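You operate a simulated robot arm through the tools that you are given. There is no shell and no other tool. Be economical: measure what you need, move in short steps, check, and stop when the job is done.

You run a simulated robot arm. Do the job below in one go: nothing can be reset, and whatever is moved stays where it is left.

JOB
Put the brass wire brush on top of the tin on the long bench top.

It is judged by the outcome, as a careful person would: the job done as asked, and still so three seconds after it is handed in. It fails if anything else is knocked over, pushed out of place, dropped, spilled or broken.

ROBOT AND FRAMES
A 7-joint arm with a two-finger parallel gripper, fixed in place. Base frame: the origin is at the foot of the arm, x ahead of it, y to its left, z up; the work surface is at about z = 0. Units: cm, rad, N and s.
With the tool pointing down near the work surface it reaches from about 24 to 62 cm from the base axis. Its first joint turns from -1.152 to 1.152 rad. Payload 2.6 kg.
Tool frame: the origin (TCP) lies between the finger pads and is the grasp point; the fingertips stand 3 cm ahead of it; z points along the fingers, y is the line along which they close. The gripper opens to 9.4 cm. The fingers are 2.8 cm wide and 1 cm thick; the gripper's body (5 by 9.6 cm) begins 5.5 cm behind the TCP.
Orientation is that of the tool frame in the base frame, as a unit quaternion [x, y, z, w]. With the fingers straight down and closing along the base's y, the tool's x points along the base's -x, its y along +y and its z along -z.

CONTROLS
- The arm moves only by the tool step_arm. Its argument "commands" is a list of rows, each a list of 7 numbers: the shift along the tool's x, y, z in m, then the turn, a rotation vector about the tool's x, y, z in rad, then the gripper command, from -1 (shut) to 1 (fully open), values between in proportion. In form: [[x, y, z, ax, ay, az, grip], ...]. A call has 1 to 12 rows; each row shifts and turns the commanded pose from where the row before left it, along the tool's axes as they then stand. Rows are played at 5 a second. More than 5 cm and 0.15 rad between two rows, or a gripper value outside its range, and nothing of the call is played. A pose out of reach is approached as far as the arm can. The call stops where the force on the tool passes 40 N (or 10 N more than at its start, if that is more) or the arm is blocked; 0.2 s more then pass. Each finger travels about 7.2 cm/s and halts on what it meets, pressing with about 24 N; the grip force reading is that of the motor and also rises with nothing between the fingers. The clock runs only during rows and for 0.2 s after the last one: add rows that do not move to give the fingers time. It gives the time, the measured TCP pose, the force on the tool (base axes), the opening and the grip force at its end, in the units of the frame above (readings bear some noise).
- Cameras (640 x 400 px; columns grow to the right, rows downward): "scene" is fixed at [5.05, 43.19, 55.21]; the picture's right is [-0.73, -0.68, 0.00], its down [-0.39, 0.43, -0.81] and it looks along [0.55, -0.60, -0.58] (base axes); focal length 309 px, centre (320, 200). "wrist" rides on the gripper at [7.6, 1.4, -10.2] in the tool frame; the picture's right is [-0.18, 0.98, 0.00], its down [-0.75, -0.14, -0.64] and it looks along [-0.63, -0.12, 0.77] (tool axes); focal length 243 px, centre (320, 200). There is no depth. A picture from a camera that has moved, and an enlarged one, comes with that camera's place and axes in the base frame and with its lens. The place of the scene camera against the robot may be out by one fixed shift of up to 2.5 cm in any direction.
- snapshot(camera): a new picture of that camera. The clock stands still meanwhile.
- inspect(camera, box): a new picture of the part [left, top, right, bottom] of that camera's present view, enlarged. The clock stands still meanwhile.
- sign_off(): hands the job in; it is judged then, once.

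Go step by step. Nothing tells you positions but the pictures and the camera data: compare them with the known pose of the tool, close in by small moves and look again before you grip or let go. The budget is 90 turns and 46 pictures, counting those below and the enlarged ones. Unless the task says otherwise, let go and move clear before handing in, and close with one line.

The tools are called after "Request:" as a command line: name --pt "numbers of a row" for each row, then --argument value for the rest, lists and objects as JSON in quotes. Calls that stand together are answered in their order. step_arm: Moves the arm, as the interface text tells. Its arguments: {"type":"object","properties":{"commands":{"type":"array"}},"required":["commands"]} The other tools are called the same way: snapshot (camera) takes a picture; inspect (camera, box) takes an enlarged picture of a part of a camera's view; sign_off () hands the job in.

At the start:

```text
time: 0.0
tcp_pos: [30.49, -18.33, 25.56]
tcp_rot: [-0.001, 1.0, 0.0, 0.0]
force: [-0.2, 0.8, 0.2]
grip_width: 9.4
grasp_force: 0.1
```

scene: 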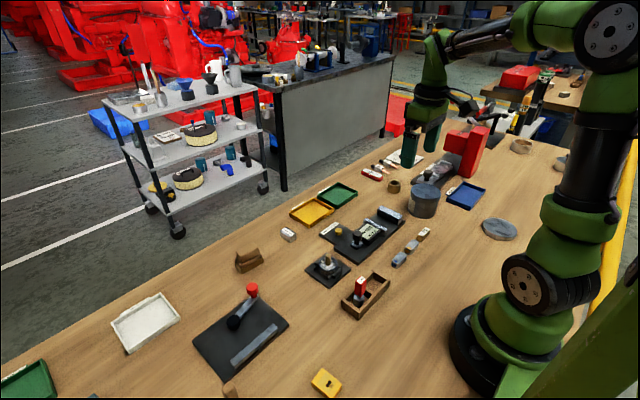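
wrist: 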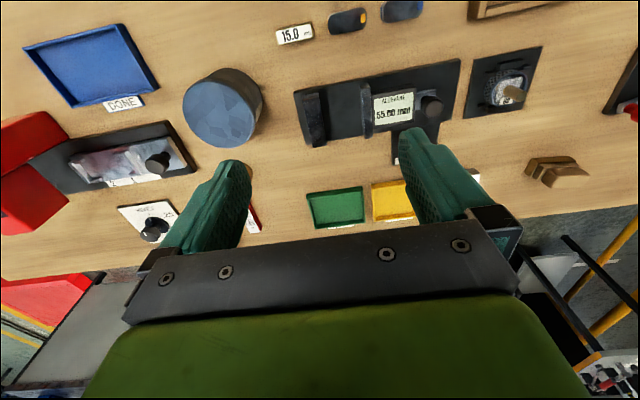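

I see a wooden bench with many items; the round grey object may be the tin, but I haven't found the brush yet. I'll look closer.

Request:
inspect --camera "scene" --box '[340, 120, 540, 245]'

Request:
inspect --camera "scene" --box '[220, 180, 460, 330]'

Request:
inspect --camera "wrist" --box '[0, 0, 320, 200]'

```text
3.20 times, centred on (440, 182) of scene
camera zoom: at [5.05, 43.19, 55.21], right [-0.73, -0.68, 0.0], down [-0.39, 0.43, -0.81], along [0.55, -0.6, -0.58], focal length 988 px, centre (-64, 256)
```

zoom: 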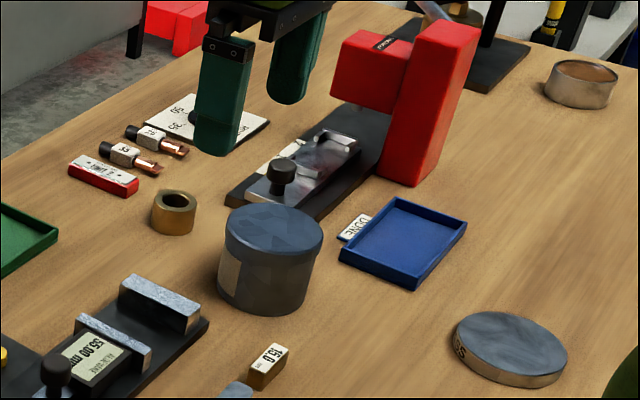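

```text
2.67 times, centred on (340, 255) of scene
camera zoom: at [5.05, 43.19, 55.21], right [-0.73, -0.68, 0.0], down [-0.39, 0.43, -0.81], along [0.55, -0.6, -0.58], focal length 823 px, centre (267, 53)
```

zoom: 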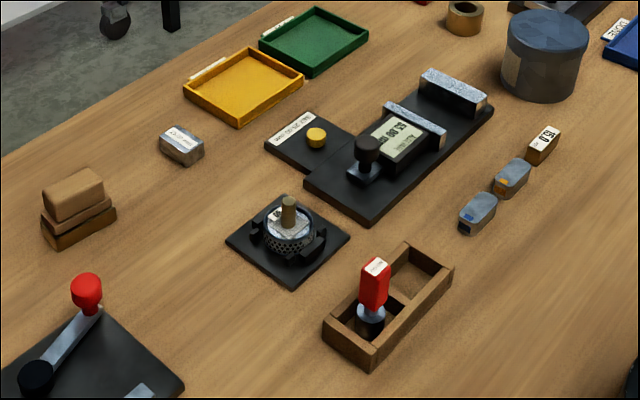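

```text
2.00 times, centred on (160, 100) of wrist
camera zoom: at [22.68, -16.94, 35.87], right [0.18, 0.98, 0.0], down [0.75, -0.14, 0.64], along [0.63, -0.12, -0.77], focal length 485 px, centre (640, 400)
```

zoom: 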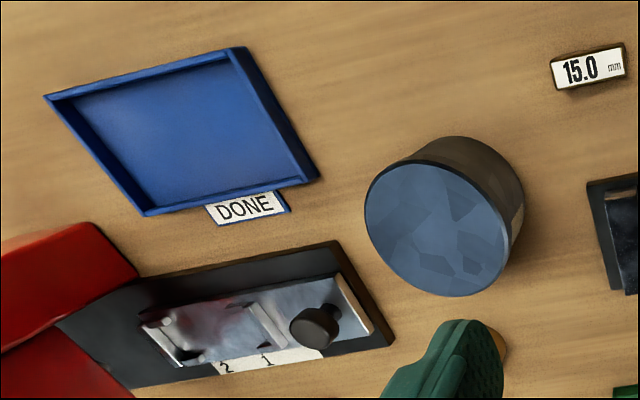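

Several tin candidates exist, and the brown piece at (248,260) might be the brush. I'll enlarge the candidates.

Request:
inspect --camera "scene" --box '[210, 220, 306, 280]'

Request:
inspect --camera "scene" --box '[460, 60, 620, 160]'

Request:
inspect --camera "scene" --box '[180, 275, 380, 400]'

Request:
inspect --camera "scene" --box '[0, 275, 200, 400]'

```text
6.67 times, centred on (258, 250) of scene
camera zoom: at [5.05, 43.19, 55.21], right [-0.73, -0.68, 0.0], down [-0.39, 0.43, -0.81], along [0.55, -0.6, -0.58], focal length 2058 px, centre (733, -133)
```

zoom: 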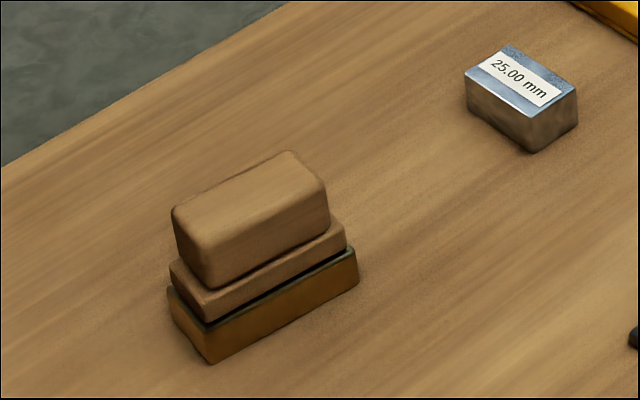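

```text
4.00 times, centred on (540, 110) of scene
camera zoom: at [5.05, 43.19, 55.21], right [-0.73, -0.68, 0.0], down [-0.39, 0.43, -0.81], along [0.55, -0.6, -0.58], focal length 1235 px, centre (-560, 560)
```

zoom: 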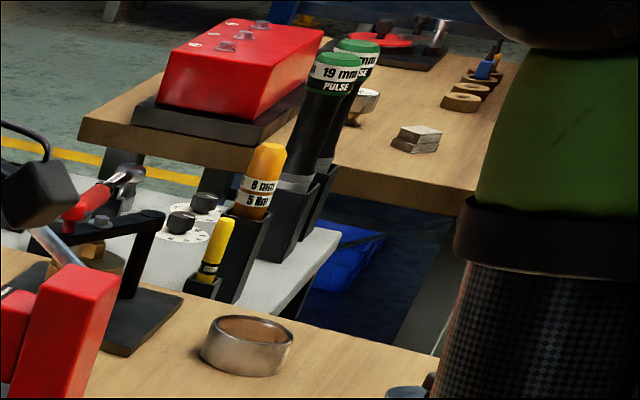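

```text
3.20 times, centred on (280, 338) of scene
camera zoom: at [5.05, 43.19, 55.21], right [-0.73, -0.68, 0.0], down [-0.39, 0.43, -0.81], along [0.55, -0.6, -0.58], focal length 988 px, centre (448, -240)
```

zoom: 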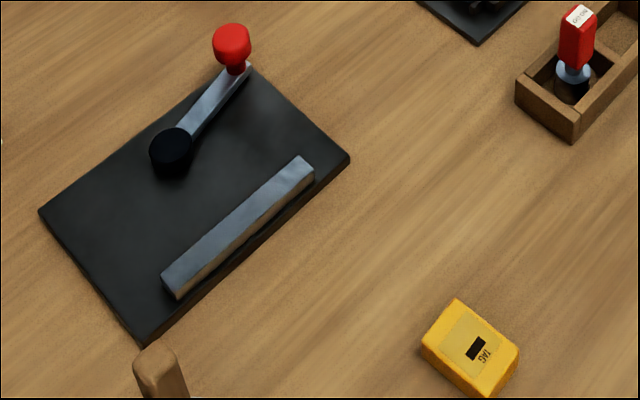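

```text
3.20 times, centred on (100, 338) of scene
camera zoom: at [5.05, 43.19, 55.21], right [-0.73, -0.68, 0.0], down [-0.39, 0.43, -0.81], along [0.55, -0.6, -0.58], focal length 988 px, centre (1024, -240)
```

zoom: 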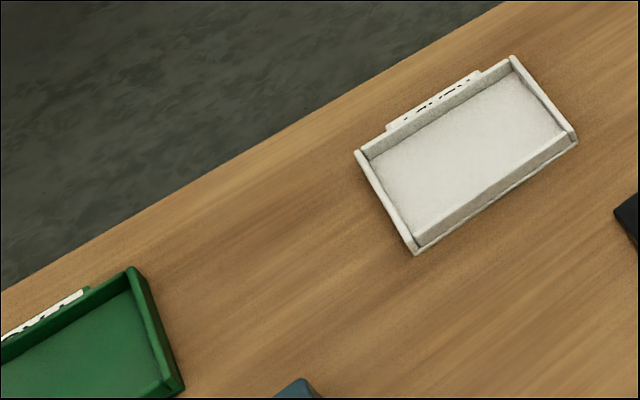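

The brown block with brass bristles under a wooden handle at roughly (50, 18) is the brush; the grey lidded cylinder at about (31, -30) looks like the tin. I'll move the arm high across to view the brush with the wrist camera.

Request:
step_arm --pt "-0.01 0.045 0 0 0 0 1" --pt "-0.01 0.045 0 0 0 0 1" --pt "-0.01 0.045 0 0 0 0 1" --pt "-0.01 0.045 0 0 0 0 1" --pt "-0.01 0.045 0 0 0 0 1" --pt "-0.01 0.045 0 0 0 0 1" --pt "-0.01 0.045 0 0 0 0 1" --pt "-0.01 0.035 0 0 0 0 1" --pt "0 0 0 0 0 0 1" --pt "0 0 0 0 0 0 1"

Request:
snapshot --camera "wrist"

```text
time: 2.2
tcp_pos: [38.68, 16.64, 25.67]
tcp_rot: [0.0, 1.0, 0.001, 0.0]
force: [0.4, -0.2, -0.4]
grip_width: 9.41
grasp_force: 0.1
```

```text
36 pictures are left
camera wrist: at [30.91, 18.11, 35.83], right [0.18, 0.98, 0.0], down [0.75, -0.14, 0.64], along [0.63, -0.12, -0.77], focal length 243 px, centre (320, 200)
```

wrist: 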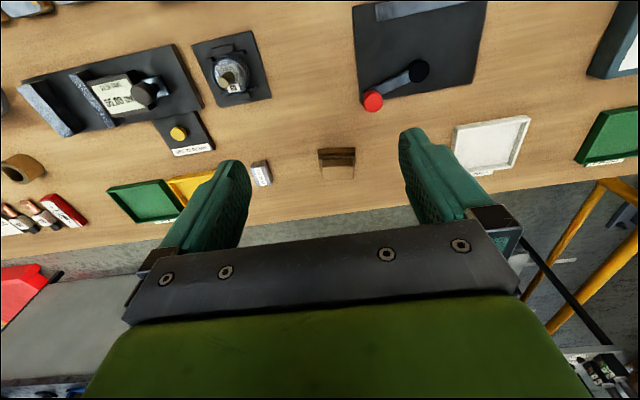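

The brush is between the fingers in view, around (50, 17). I'll zoom to find its orientation and ends.

Request:
inspect --camera "wrist" --box '[290, 135, 386, 195]'

Request:
inspect --camera "wrist" --box '[480, 0, 640, 100]'

```text
6.67 times, centred on (338, 165) of wrist
camera zoom: at [30.91, 18.11, 35.83], right [0.18, 0.98, 0.0], down [0.75, -0.14, 0.64], along [0.63, -0.12, -0.77], focal length 1618 px, centre (200, 433)
```

zoom: 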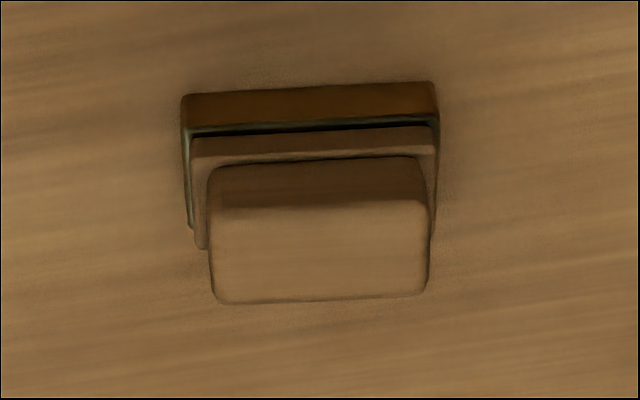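

```text
4.00 times, centred on (560, 50) of wrist
camera zoom: at [30.91, 18.11, 35.83], right [0.18, 0.98, 0.0], down [0.75, -0.14, 0.64], along [0.63, -0.12, -0.77], focal length 970 px, centre (-640, 800)
```

zoom: 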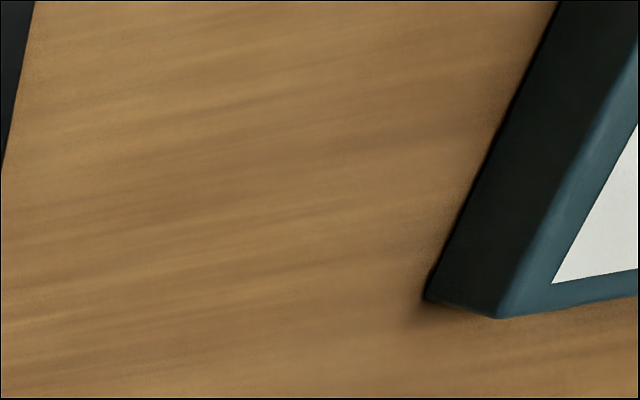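

The brush stands with its long axis nearly along y (6 × 3 cm, about 4.8 cm tall), centred near (51.5, 16.9) and turned by about 0.13 rad. I'll move above it, turn to match, and check.

Request:
step_arm --pt "-0.04 0 0 0 0 0 1" --pt "-0.045 0 0 0 0 0 1" --pt "-0.043 0.003 0 0 0 0 1" --pt "0 0 0.04 0 0 0.126 1" --pt "0 0 0.04 0 0 0 1" --pt "0 0 0.04 0 0 0 1" --pt "0 0 0 0 0 0 1" --pt "0 0 0 0 0 0 1"

Request:
snapshot --camera "wrist"

```text
time: 4.0
tcp_pos: [51.09, 16.77, 13.37]
tcp_rot: [0.063, 0.998, 0.0, 0.0]
force: [0.2, -0.7, 0.3]
grip_width: 9.41
grasp_force: 0.0
```

```text
33 pictures are left
camera wrist: at [43.62, 19.19, 23.73], right [0.31, 0.95, 0.0], down [0.73, -0.23, 0.64], along [0.61, -0.2, -0.77], focal length 243 px, centre (320, 200)
```

wrist: 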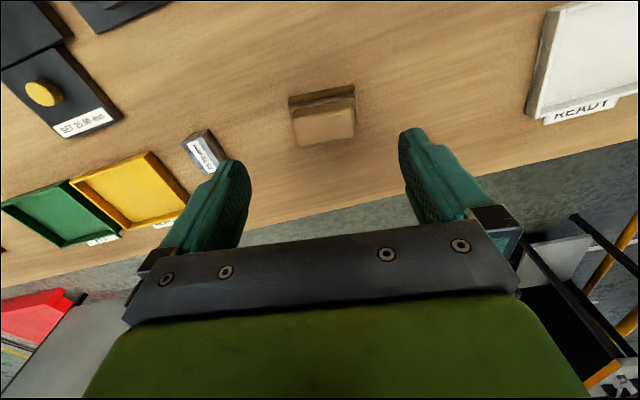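

I'm above the brush now; I'll zoom to refine the offset and yaw.

Request:
inspect --camera "wrist" --box '[272, 70, 384, 140]'

```text
5.71 times, centred on (328, 105) of wrist
camera zoom: at [43.62, 19.19, 23.73], right [0.31, 0.95, 0.0], down [0.73, -0.23, 0.64], along [0.61, -0.2, -0.77], focal length 1386 px, centre (274, 743)
```

zoom: 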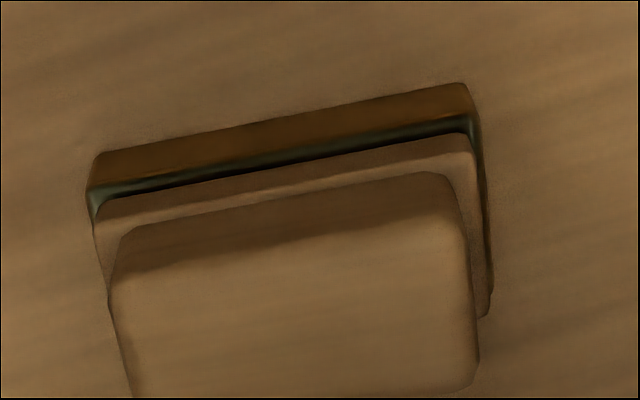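

The brush centre is at about (51.45, 16.87) with yaw 0.136. I'll correct slightly and descend with the fingers straddling its length, checking partway.

Request:
step_arm --pt "-0.0035 0.0015 0 0 0 0.01 1" --pt "0 0 0.03 0 0 0 1" --pt "0 0 0.03 0 0 0 1" --pt "0 0 0 0 0 0 1" --pt "0 0 0 0 0 0 1"

Request:
snapshot --camera "wrist"

```text
time: 5.2
tcp_pos: [51.54, 16.99, 7.59]
tcp_rot: [0.067, 0.998, 0.0, -0.001]
force: [-0.7, -0.8, -0.5]
grip_width: 9.39
grasp_force: 0.1
```

```text
31 pictures are left
camera wrist: at [44.1, 19.46, 17.77], right [0.32, 0.95, 0.0], down [0.73, -0.24, 0.64], along [0.61, -0.2, -0.77], focal length 243 px, centre (320, 200)
```

wrist: 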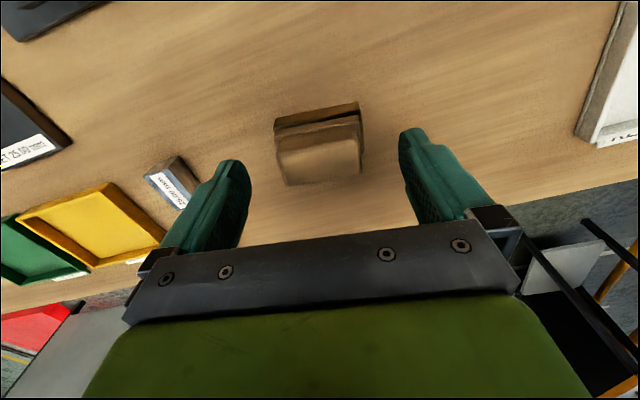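

It is centred. I'll descend 4 cm more and close.

Request:
step_arm --pt "0 0 0.02 0 0 0 1" --pt "0 0 0.02 0 0 0 1" --pt "0 0 0 0 0 0 1" --pt "0 0 0 0 0 0 1"

Request:
snapshot --camera "wrist"

```text
time: 6.2
tcp_pos: [51.35, 16.93, 3.62]
tcp_rot: [0.068, 0.998, 0.001, 0.0]
force: [0.4, 0.0, -0.5]
grip_width: 9.4
grasp_force: 0.0
```

```text
30 pictures are left
camera wrist: at [44.04, 19.47, 13.77], right [0.32, 0.95, 0.0], down [0.73, -0.24, 0.64], along [0.61, -0.2, -0.77], focal length 243 px, centre (320, 200)
```

wrist: 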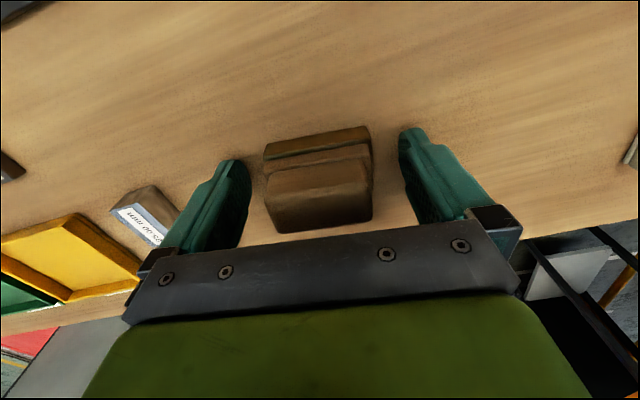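

The fingers straddle the brush. Now I'll close.

Request:
step_arm --pt "0 0 0 0 0 0 -1" --pt "0 0 0 0 0 0 -1" --pt "0 0 0 0 0 0 -1" --pt "0 0 0 0 0 0 -1" --pt "0 0 0 0 0 0 -1"

Request:
step_arm --pt "0 0 -0.02 0 0 0 -1" --pt "0 0 -0.03 0 0 0 -1" --pt "0 0 -0.04 0 0 0 -1" --pt "0 0 -0.04 0 0 0 -1" --pt "0 0 0 0 0 0 -1" --pt "0 0 0 0 0 0 -1"

Request:
snapshot --camera "wrist"

```text
time: 7.4
tcp_pos: [51.54, 16.94, 3.58]
tcp_rot: [0.068, 0.998, 0.0, -0.001]
force: [0.4, -0.6, -0.9]
grip_width: 6.1
grasp_force: 23.1
```

```text
time: 8.8
tcp_pos: [51.32, 17.22, 16.69]
tcp_rot: [0.068, 0.998, 0.0, -0.001]
force: [-0.9, 0.4, -0.8]
grip_width: 6.13
grasp_force: 23.7
```

```text
29 pictures are left
camera wrist: at [43.86, 19.65, 26.92], right [0.32, 0.95, 0.0], down [0.73, -0.24, 0.64], along [0.61, -0.2, -0.77], focal length 243 px, centre (320, 200)
```

wrist: 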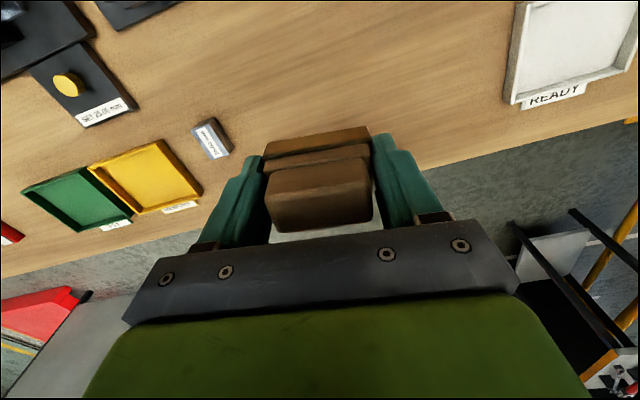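

The brush is held and lifted (its bottom 3.6 cm below the TCP). I'll undo the yaw, go higher, and carry it toward the tin, stopping short to measure.

Request:
step_arm --pt "0 0 -0.04 0 0 -0.136 -1" --pt "0 0 -0.04 0 0 0 -1" --pt "0.023 -0.0415 0 0 0 0 -1" --pt "0.023 -0.0415 0 0 0 0 -1" --pt "0.023 -0.0415 0 0 0 0 -1" --pt "0.023 -0.0415 0 0 0 0 -1" --pt "0.023 -0.0415 0 0 0 0 -1" --pt "0.023 -0.0415 0 0 0 0 -1" --pt "0.023 -0.0415 0 0 0 0 -1" --pt "0.023 -0.0415 0 0 0 0 -1" --pt "0 0 0 0 0 0 -1" --pt "0 0 0 0 0 0 -1"

Request:
snapshot --camera "wrist"

Request:
snapshot --camera "scene"

```text
time: 11.4
tcp_pos: [33.04, -16.33, 24.73]
tcp_rot: [0.0, 1.0, 0.001, -0.001]
force: [-0.1, 0.0, -1.7]
grip_width: 6.12
grasp_force: 23.9
```

```text
28 pictures are left
camera wrist: at [25.31, -14.92, 35.03], right [0.18, 0.98, 0.0], down [0.75, -0.14, 0.64], along [0.63, -0.12, -0.77], focal length 243 px, centre (320, 200)
```

wrist: 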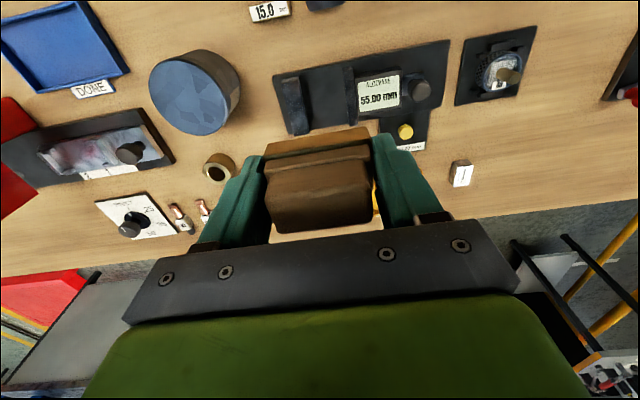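

```text
27 pictures are left
```

scene: 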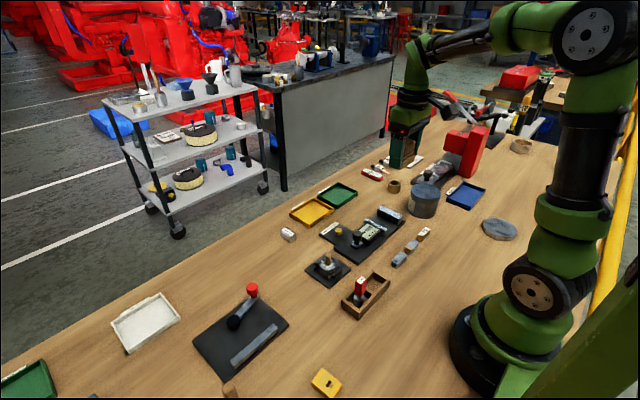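

The brush travels securely. Before placing, I want to be sure which round object is the tin, so I'll zoom on the candidates.

Request:
inspect --camera "scene" --box '[400, 175, 448, 225]'

Request:
inspect --camera "scene" --box '[475, 205, 523, 245]'

Request:
inspect --camera "scene" --box '[500, 130, 548, 160]'

Request:
inspect --camera "wrist" --box '[120, 30, 280, 150]'

```text
8.00 times, centred on (424, 200) of scene
camera zoom: at [5.05, 43.19, 55.21], right [-0.73, -0.68, 0.0], down [-0.39, 0.43, -0.81], along [0.55, -0.6, -0.58], focal length 2470 px, centre (-512, 200)
```

zoom: 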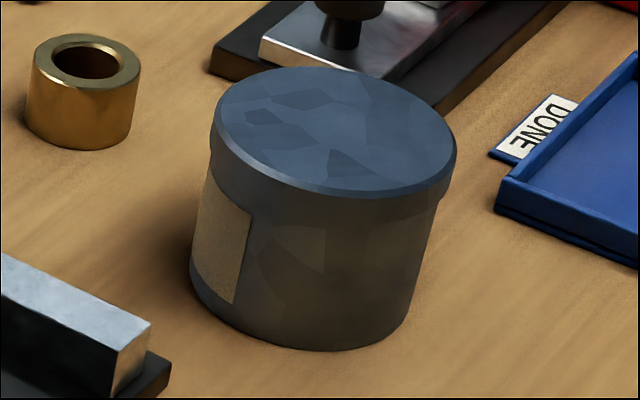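

```text
10.00 times, centred on (499, 225) of scene
camera zoom: at [5.05, 43.19, 55.21], right [-0.73, -0.68, 0.0], down [-0.39, 0.43, -0.81], along [0.55, -0.6, -0.58], focal length 3087 px, centre (-1470, -50)
```

zoom: 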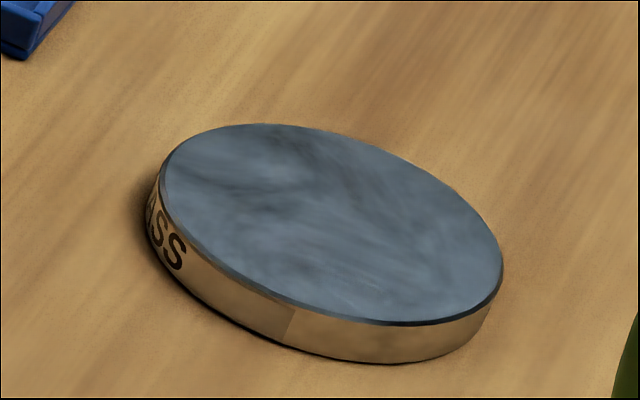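

```text
13.33 times, centred on (524, 145) of scene
camera zoom: at [5.05, 43.19, 55.21], right [-0.73, -0.68, 0.0], down [-0.39, 0.43, -0.81], along [0.55, -0.6, -0.58], focal length 4116 px, centre (-2400, 933)
```

zoom: 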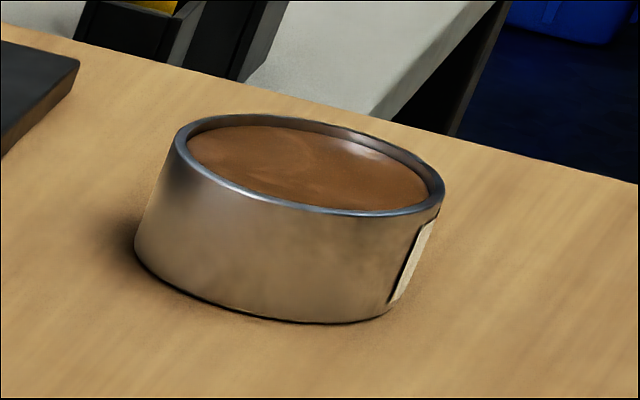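

```text
3.33 times, centred on (200, 90) of wrist
camera zoom: at [25.31, -14.92, 35.03], right [0.18, 0.98, 0.0], down [0.75, -0.14, 0.64], along [0.63, -0.12, -0.77], focal length 809 px, centre (720, 567)
```

zoom: 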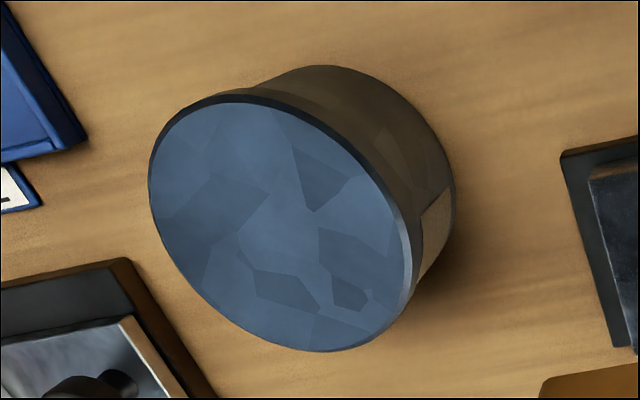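

The lidded grey cylinder is the tin (the flat disc is lettered glass, and the open dish is out of reach). I put its lid at about (31.2, -31.0), 6.7 cm high and 8.6 cm across; I'll go above it and look.

Request:
step_arm --pt "0.006 -0.049 0 0 0 0 -1" --pt "0.006 -0.049 0 0 0 0 -1" --pt "0.006 -0.049 0 0 0 0 -1" --pt "0 0 0.04 0 0 0 -1" --pt "0 0 0.04 0 0 0 -1" --pt "0 0 0.01 0 0 0 -1" --pt "0 0 0 0 0 0 -1" --pt "0 0 0 0 0 0 -1"

Request:
snapshot --camera "wrist"

Request:
inspect --camera "scene" --box '[370, 120, 490, 220]'

```text
time: 13.2
tcp_pos: [31.16, -30.99, 15.47]
tcp_rot: [0.0, 1.0, 0.0, 0.0]
force: [0.0, 0.0, -0.9]
grip_width: 6.15
grasp_force: 23.9
```

```text
22 pictures are left
camera wrist: at [23.45, -29.58, 25.79], right [0.18, 0.98, 0.0], down [0.75, -0.14, 0.64], along [0.63, -0.12, -0.77], focal length 243 px, centre (320, 200)
```

wrist: 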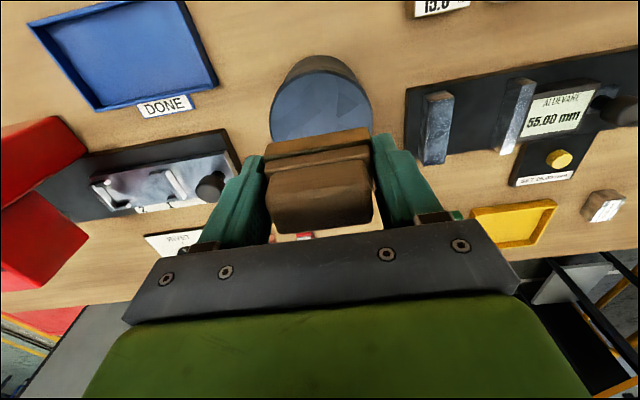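

```text
4.00 times, centred on (430, 170) of scene
camera zoom: at [5.05, 43.19, 55.21], right [-0.73, -0.68, 0.0], down [-0.39, 0.43, -0.81], along [0.55, -0.6, -0.58], focal length 1235 px, centre (-120, 320)
```

zoom: 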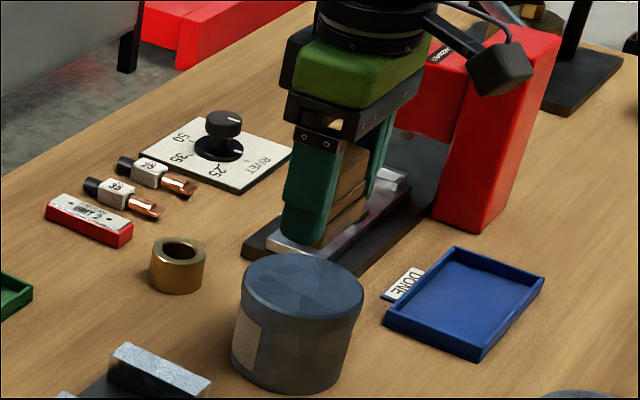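

The lid is centred under the brush to within a few mm (about (31.3, -30.9)). I'll descend 4 cm and look again.

Request:
step_arm --pt "0 0 0.02 0 0 0 -1" --pt "0 0 0.02 0 0 0 -1" --pt "0 0 0 0 0 0 -1" --pt "0 0 0 0 0 0 -1"

Request:
snapshot --camera "wrist"

Request:
inspect --camera "scene" --box '[385, 145, 465, 220]'

```text
time: 14.2
tcp_pos: [31.21, -30.74, 11.51]
tcp_rot: [-0.001, 1.0, 0.001, 0.0]
force: [-0.4, 0.6, -0.5]
grip_width: 6.14
grasp_force: 24.1
```

```text
20 pictures are left
camera wrist: at [23.59, -29.4, 21.76], right [0.18, 0.98, 0.0], down [0.75, -0.14, 0.64], along [0.63, -0.12, -0.77], focal length 243 px, centre (320, 200)
```

wrist: 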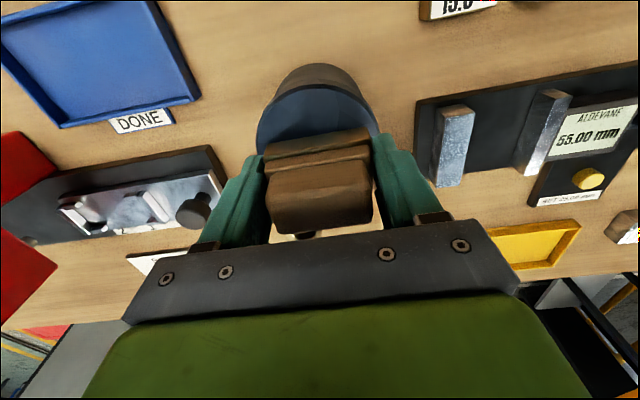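

```text
5.33 times, centred on (425, 182) of scene
camera zoom: at [5.05, 43.19, 55.21], right [-0.73, -0.68, 0.0], down [-0.39, 0.43, -0.81], along [0.55, -0.6, -0.58], focal length 1646 px, centre (-240, 293)
```

zoom: 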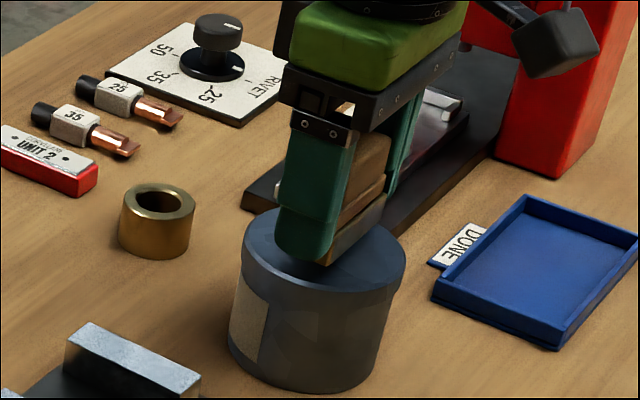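

The brush is centred over the lid. I'll lower gently in millimetre steps watching the force.

Request:
step_arm --pt "-0.001 0 0.003 0 0 0 -1" --pt "0 0 0.003 0 0 0 -1" --pt "0 0 0.001 0 0 0 -1" --pt "0 0 0 0 0 0 -1"

Request:
step_arm --pt "0 0 0.001 0 0 0 -1" --pt "0 0 0.001 0 0 0 -1" --pt "0 0 0 0 0 0 -1"

Request:
inspect --camera "scene" --box '[405, 165, 453, 205]'

```text
time: 15.2
tcp_pos: [31.37, -30.76, 10.92]
tcp_rot: [0.0, 1.0, 0.001, 0.0]
force: [-0.6, -0.1, -0.8]
grip_width: 6.12
grasp_force: 23.9
```

```text
time: 16.0
tcp_pos: [31.49, -30.81, 10.69]
tcp_rot: [0.001, 1.0, 0.0, 0.001]
force: [-0.9, 0.3, 3.5]
grip_width: 6.13
grasp_force: 24.2
```

```text
10.00 times, centred on (429, 185) of scene
camera zoom: at [5.05, 43.19, 55.21], right [-0.73, -0.68, 0.0], down [-0.39, 0.43, -0.81], along [0.55, -0.6, -0.58], focal length 3087 px, centre (-770, 350)
```

zoom: 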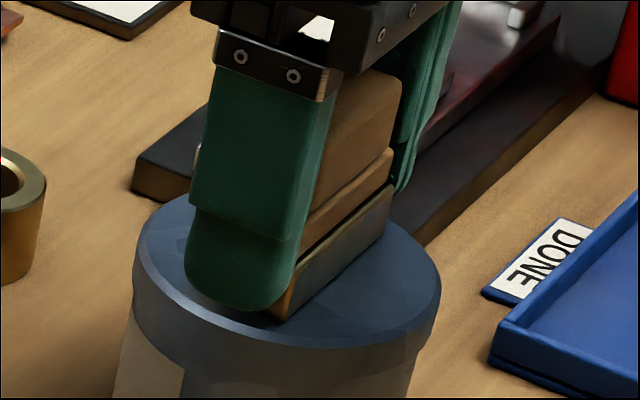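

The force rose to +3.5 N, so the brush touches the lid and sits on it. I'll press 0.5 mm more to confirm.

Request:
step_arm --pt "0 0 0.0005 0 0 0 -1" --pt "0 0 0 0 0 0 -1"

```text
time: 16.6
tcp_pos: [31.46, -30.9, 10.78]
tcp_rot: [0.001, 1.0, 0.0, 0.0]
force: [-3.2, 2.6, 9.9]
grip_width: 6.13
grasp_force: 23.8
```

Contact is confirmed. I'll relieve the press and open the fingers gradually.

Request:
step_arm --pt "0 0 -0.0006 0 0 0 -1" --pt "0 0 0 0 0 0 0.35" --pt "0 0 0 0 0 0 0.5" --pt "0 0 0 0 0 0 0.7" --pt "0 0 0 0 0 0 0.9" --pt "0 0 0 0 0 0 0.9" --pt "0 0 0 0 0 0 0.9"

Request:
snapshot --camera "wrist"

```text
time: 18.2
tcp_pos: [31.48, -30.79, 10.81]
tcp_rot: [0.0, 1.0, 0.0, 0.0]
force: [0.7, 0.5, 0.1]
grip_width: 8.93
grasp_force: 0.0
```

```text
17 pictures are left
camera wrist: at [23.78, -29.37, 21.0], right [0.18, 0.98, 0.0], down [0.75, -0.14, 0.64], along [0.63, -0.12, -0.77], focal length 243 px, centre (320, 200)
```

wrist: 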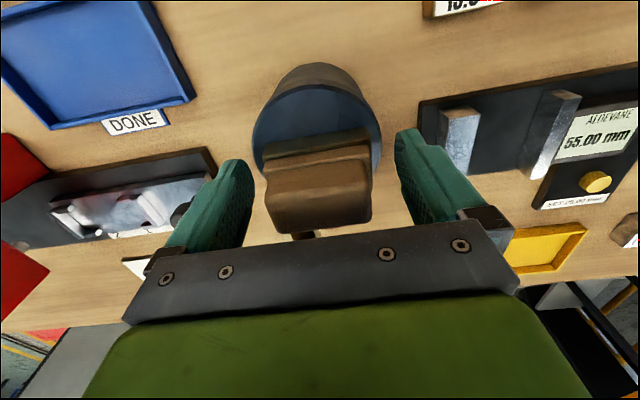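

The brush stands on the lid with both fingers clear. I'll back straight up and check.

Request:
step_arm --pt "0 0 -0.02 0 0 0 0.9" --pt "0 0 -0.03 0 0 0 0.9" --pt "0 0 -0.04 0 0 0 0.9" --pt "0 0 -0.04 0 0 0 0.9" --pt "0 0.04 0 0 0 0 0.9" --pt "0 0.04 0 0 0 0 0.9" --pt "0 0.04 0 0 0 0 0.9" --pt "0 0.04 0 0 0 0 0.9" --pt "0 0 0 0 0 0 0.9" --pt "0 0 0 0 0 0 0.9"

Request:
snapshot --camera "wrist"

Request:
inspect --camera "scene" --box '[360, 130, 500, 230]'

```text
time: 20.4
tcp_pos: [31.6, -15.09, 23.56]
tcp_rot: [0.0, 1.0, 0.0, 0.0]
force: [0.0, -0.7, -0.8]
grip_width: 8.93
grasp_force: 0.1
```

```text
16 pictures are left
camera wrist: at [23.85, -13.66, 33.84], right [0.18, 0.98, 0.0], down [0.75, -0.14, 0.64], along [0.63, -0.12, -0.77], focal length 243 px, centre (320, 200)
```

wrist: 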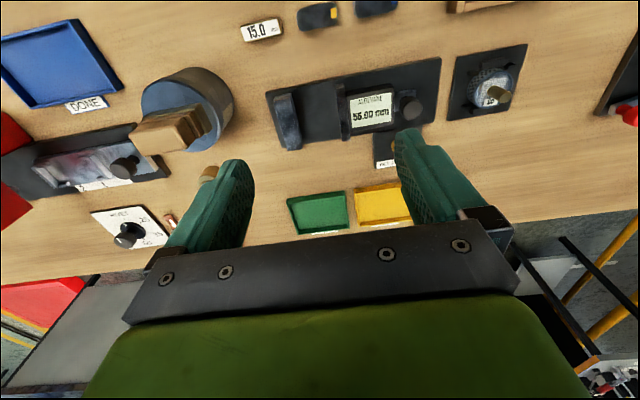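

```text
4.00 times, centred on (430, 180) of scene
camera zoom: at [5.05, 43.19, 55.21], right [-0.73, -0.68, 0.0], down [-0.39, 0.43, -0.81], along [0.55, -0.6, -0.58], focal length 1235 px, centre (-120, 280)
```

zoom: 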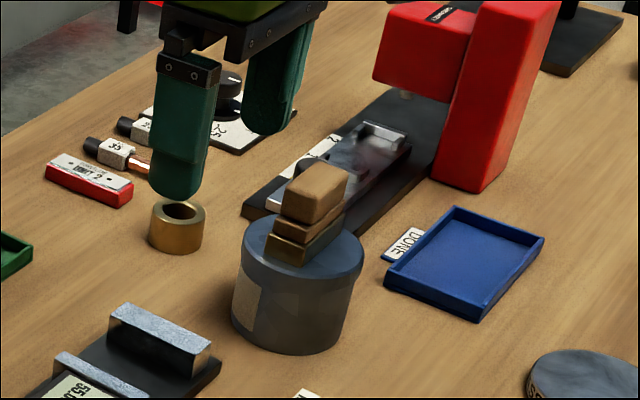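

The brush stands upright on the tin's lid, the gripper is clear, and nothing else has moved. I'm handing it in.

Request:
sign_off

```text
The job is handed in.
```

The brass wire brush is standing upright on the lid of the grey tin on the long bench, and nothing else was disturbed.
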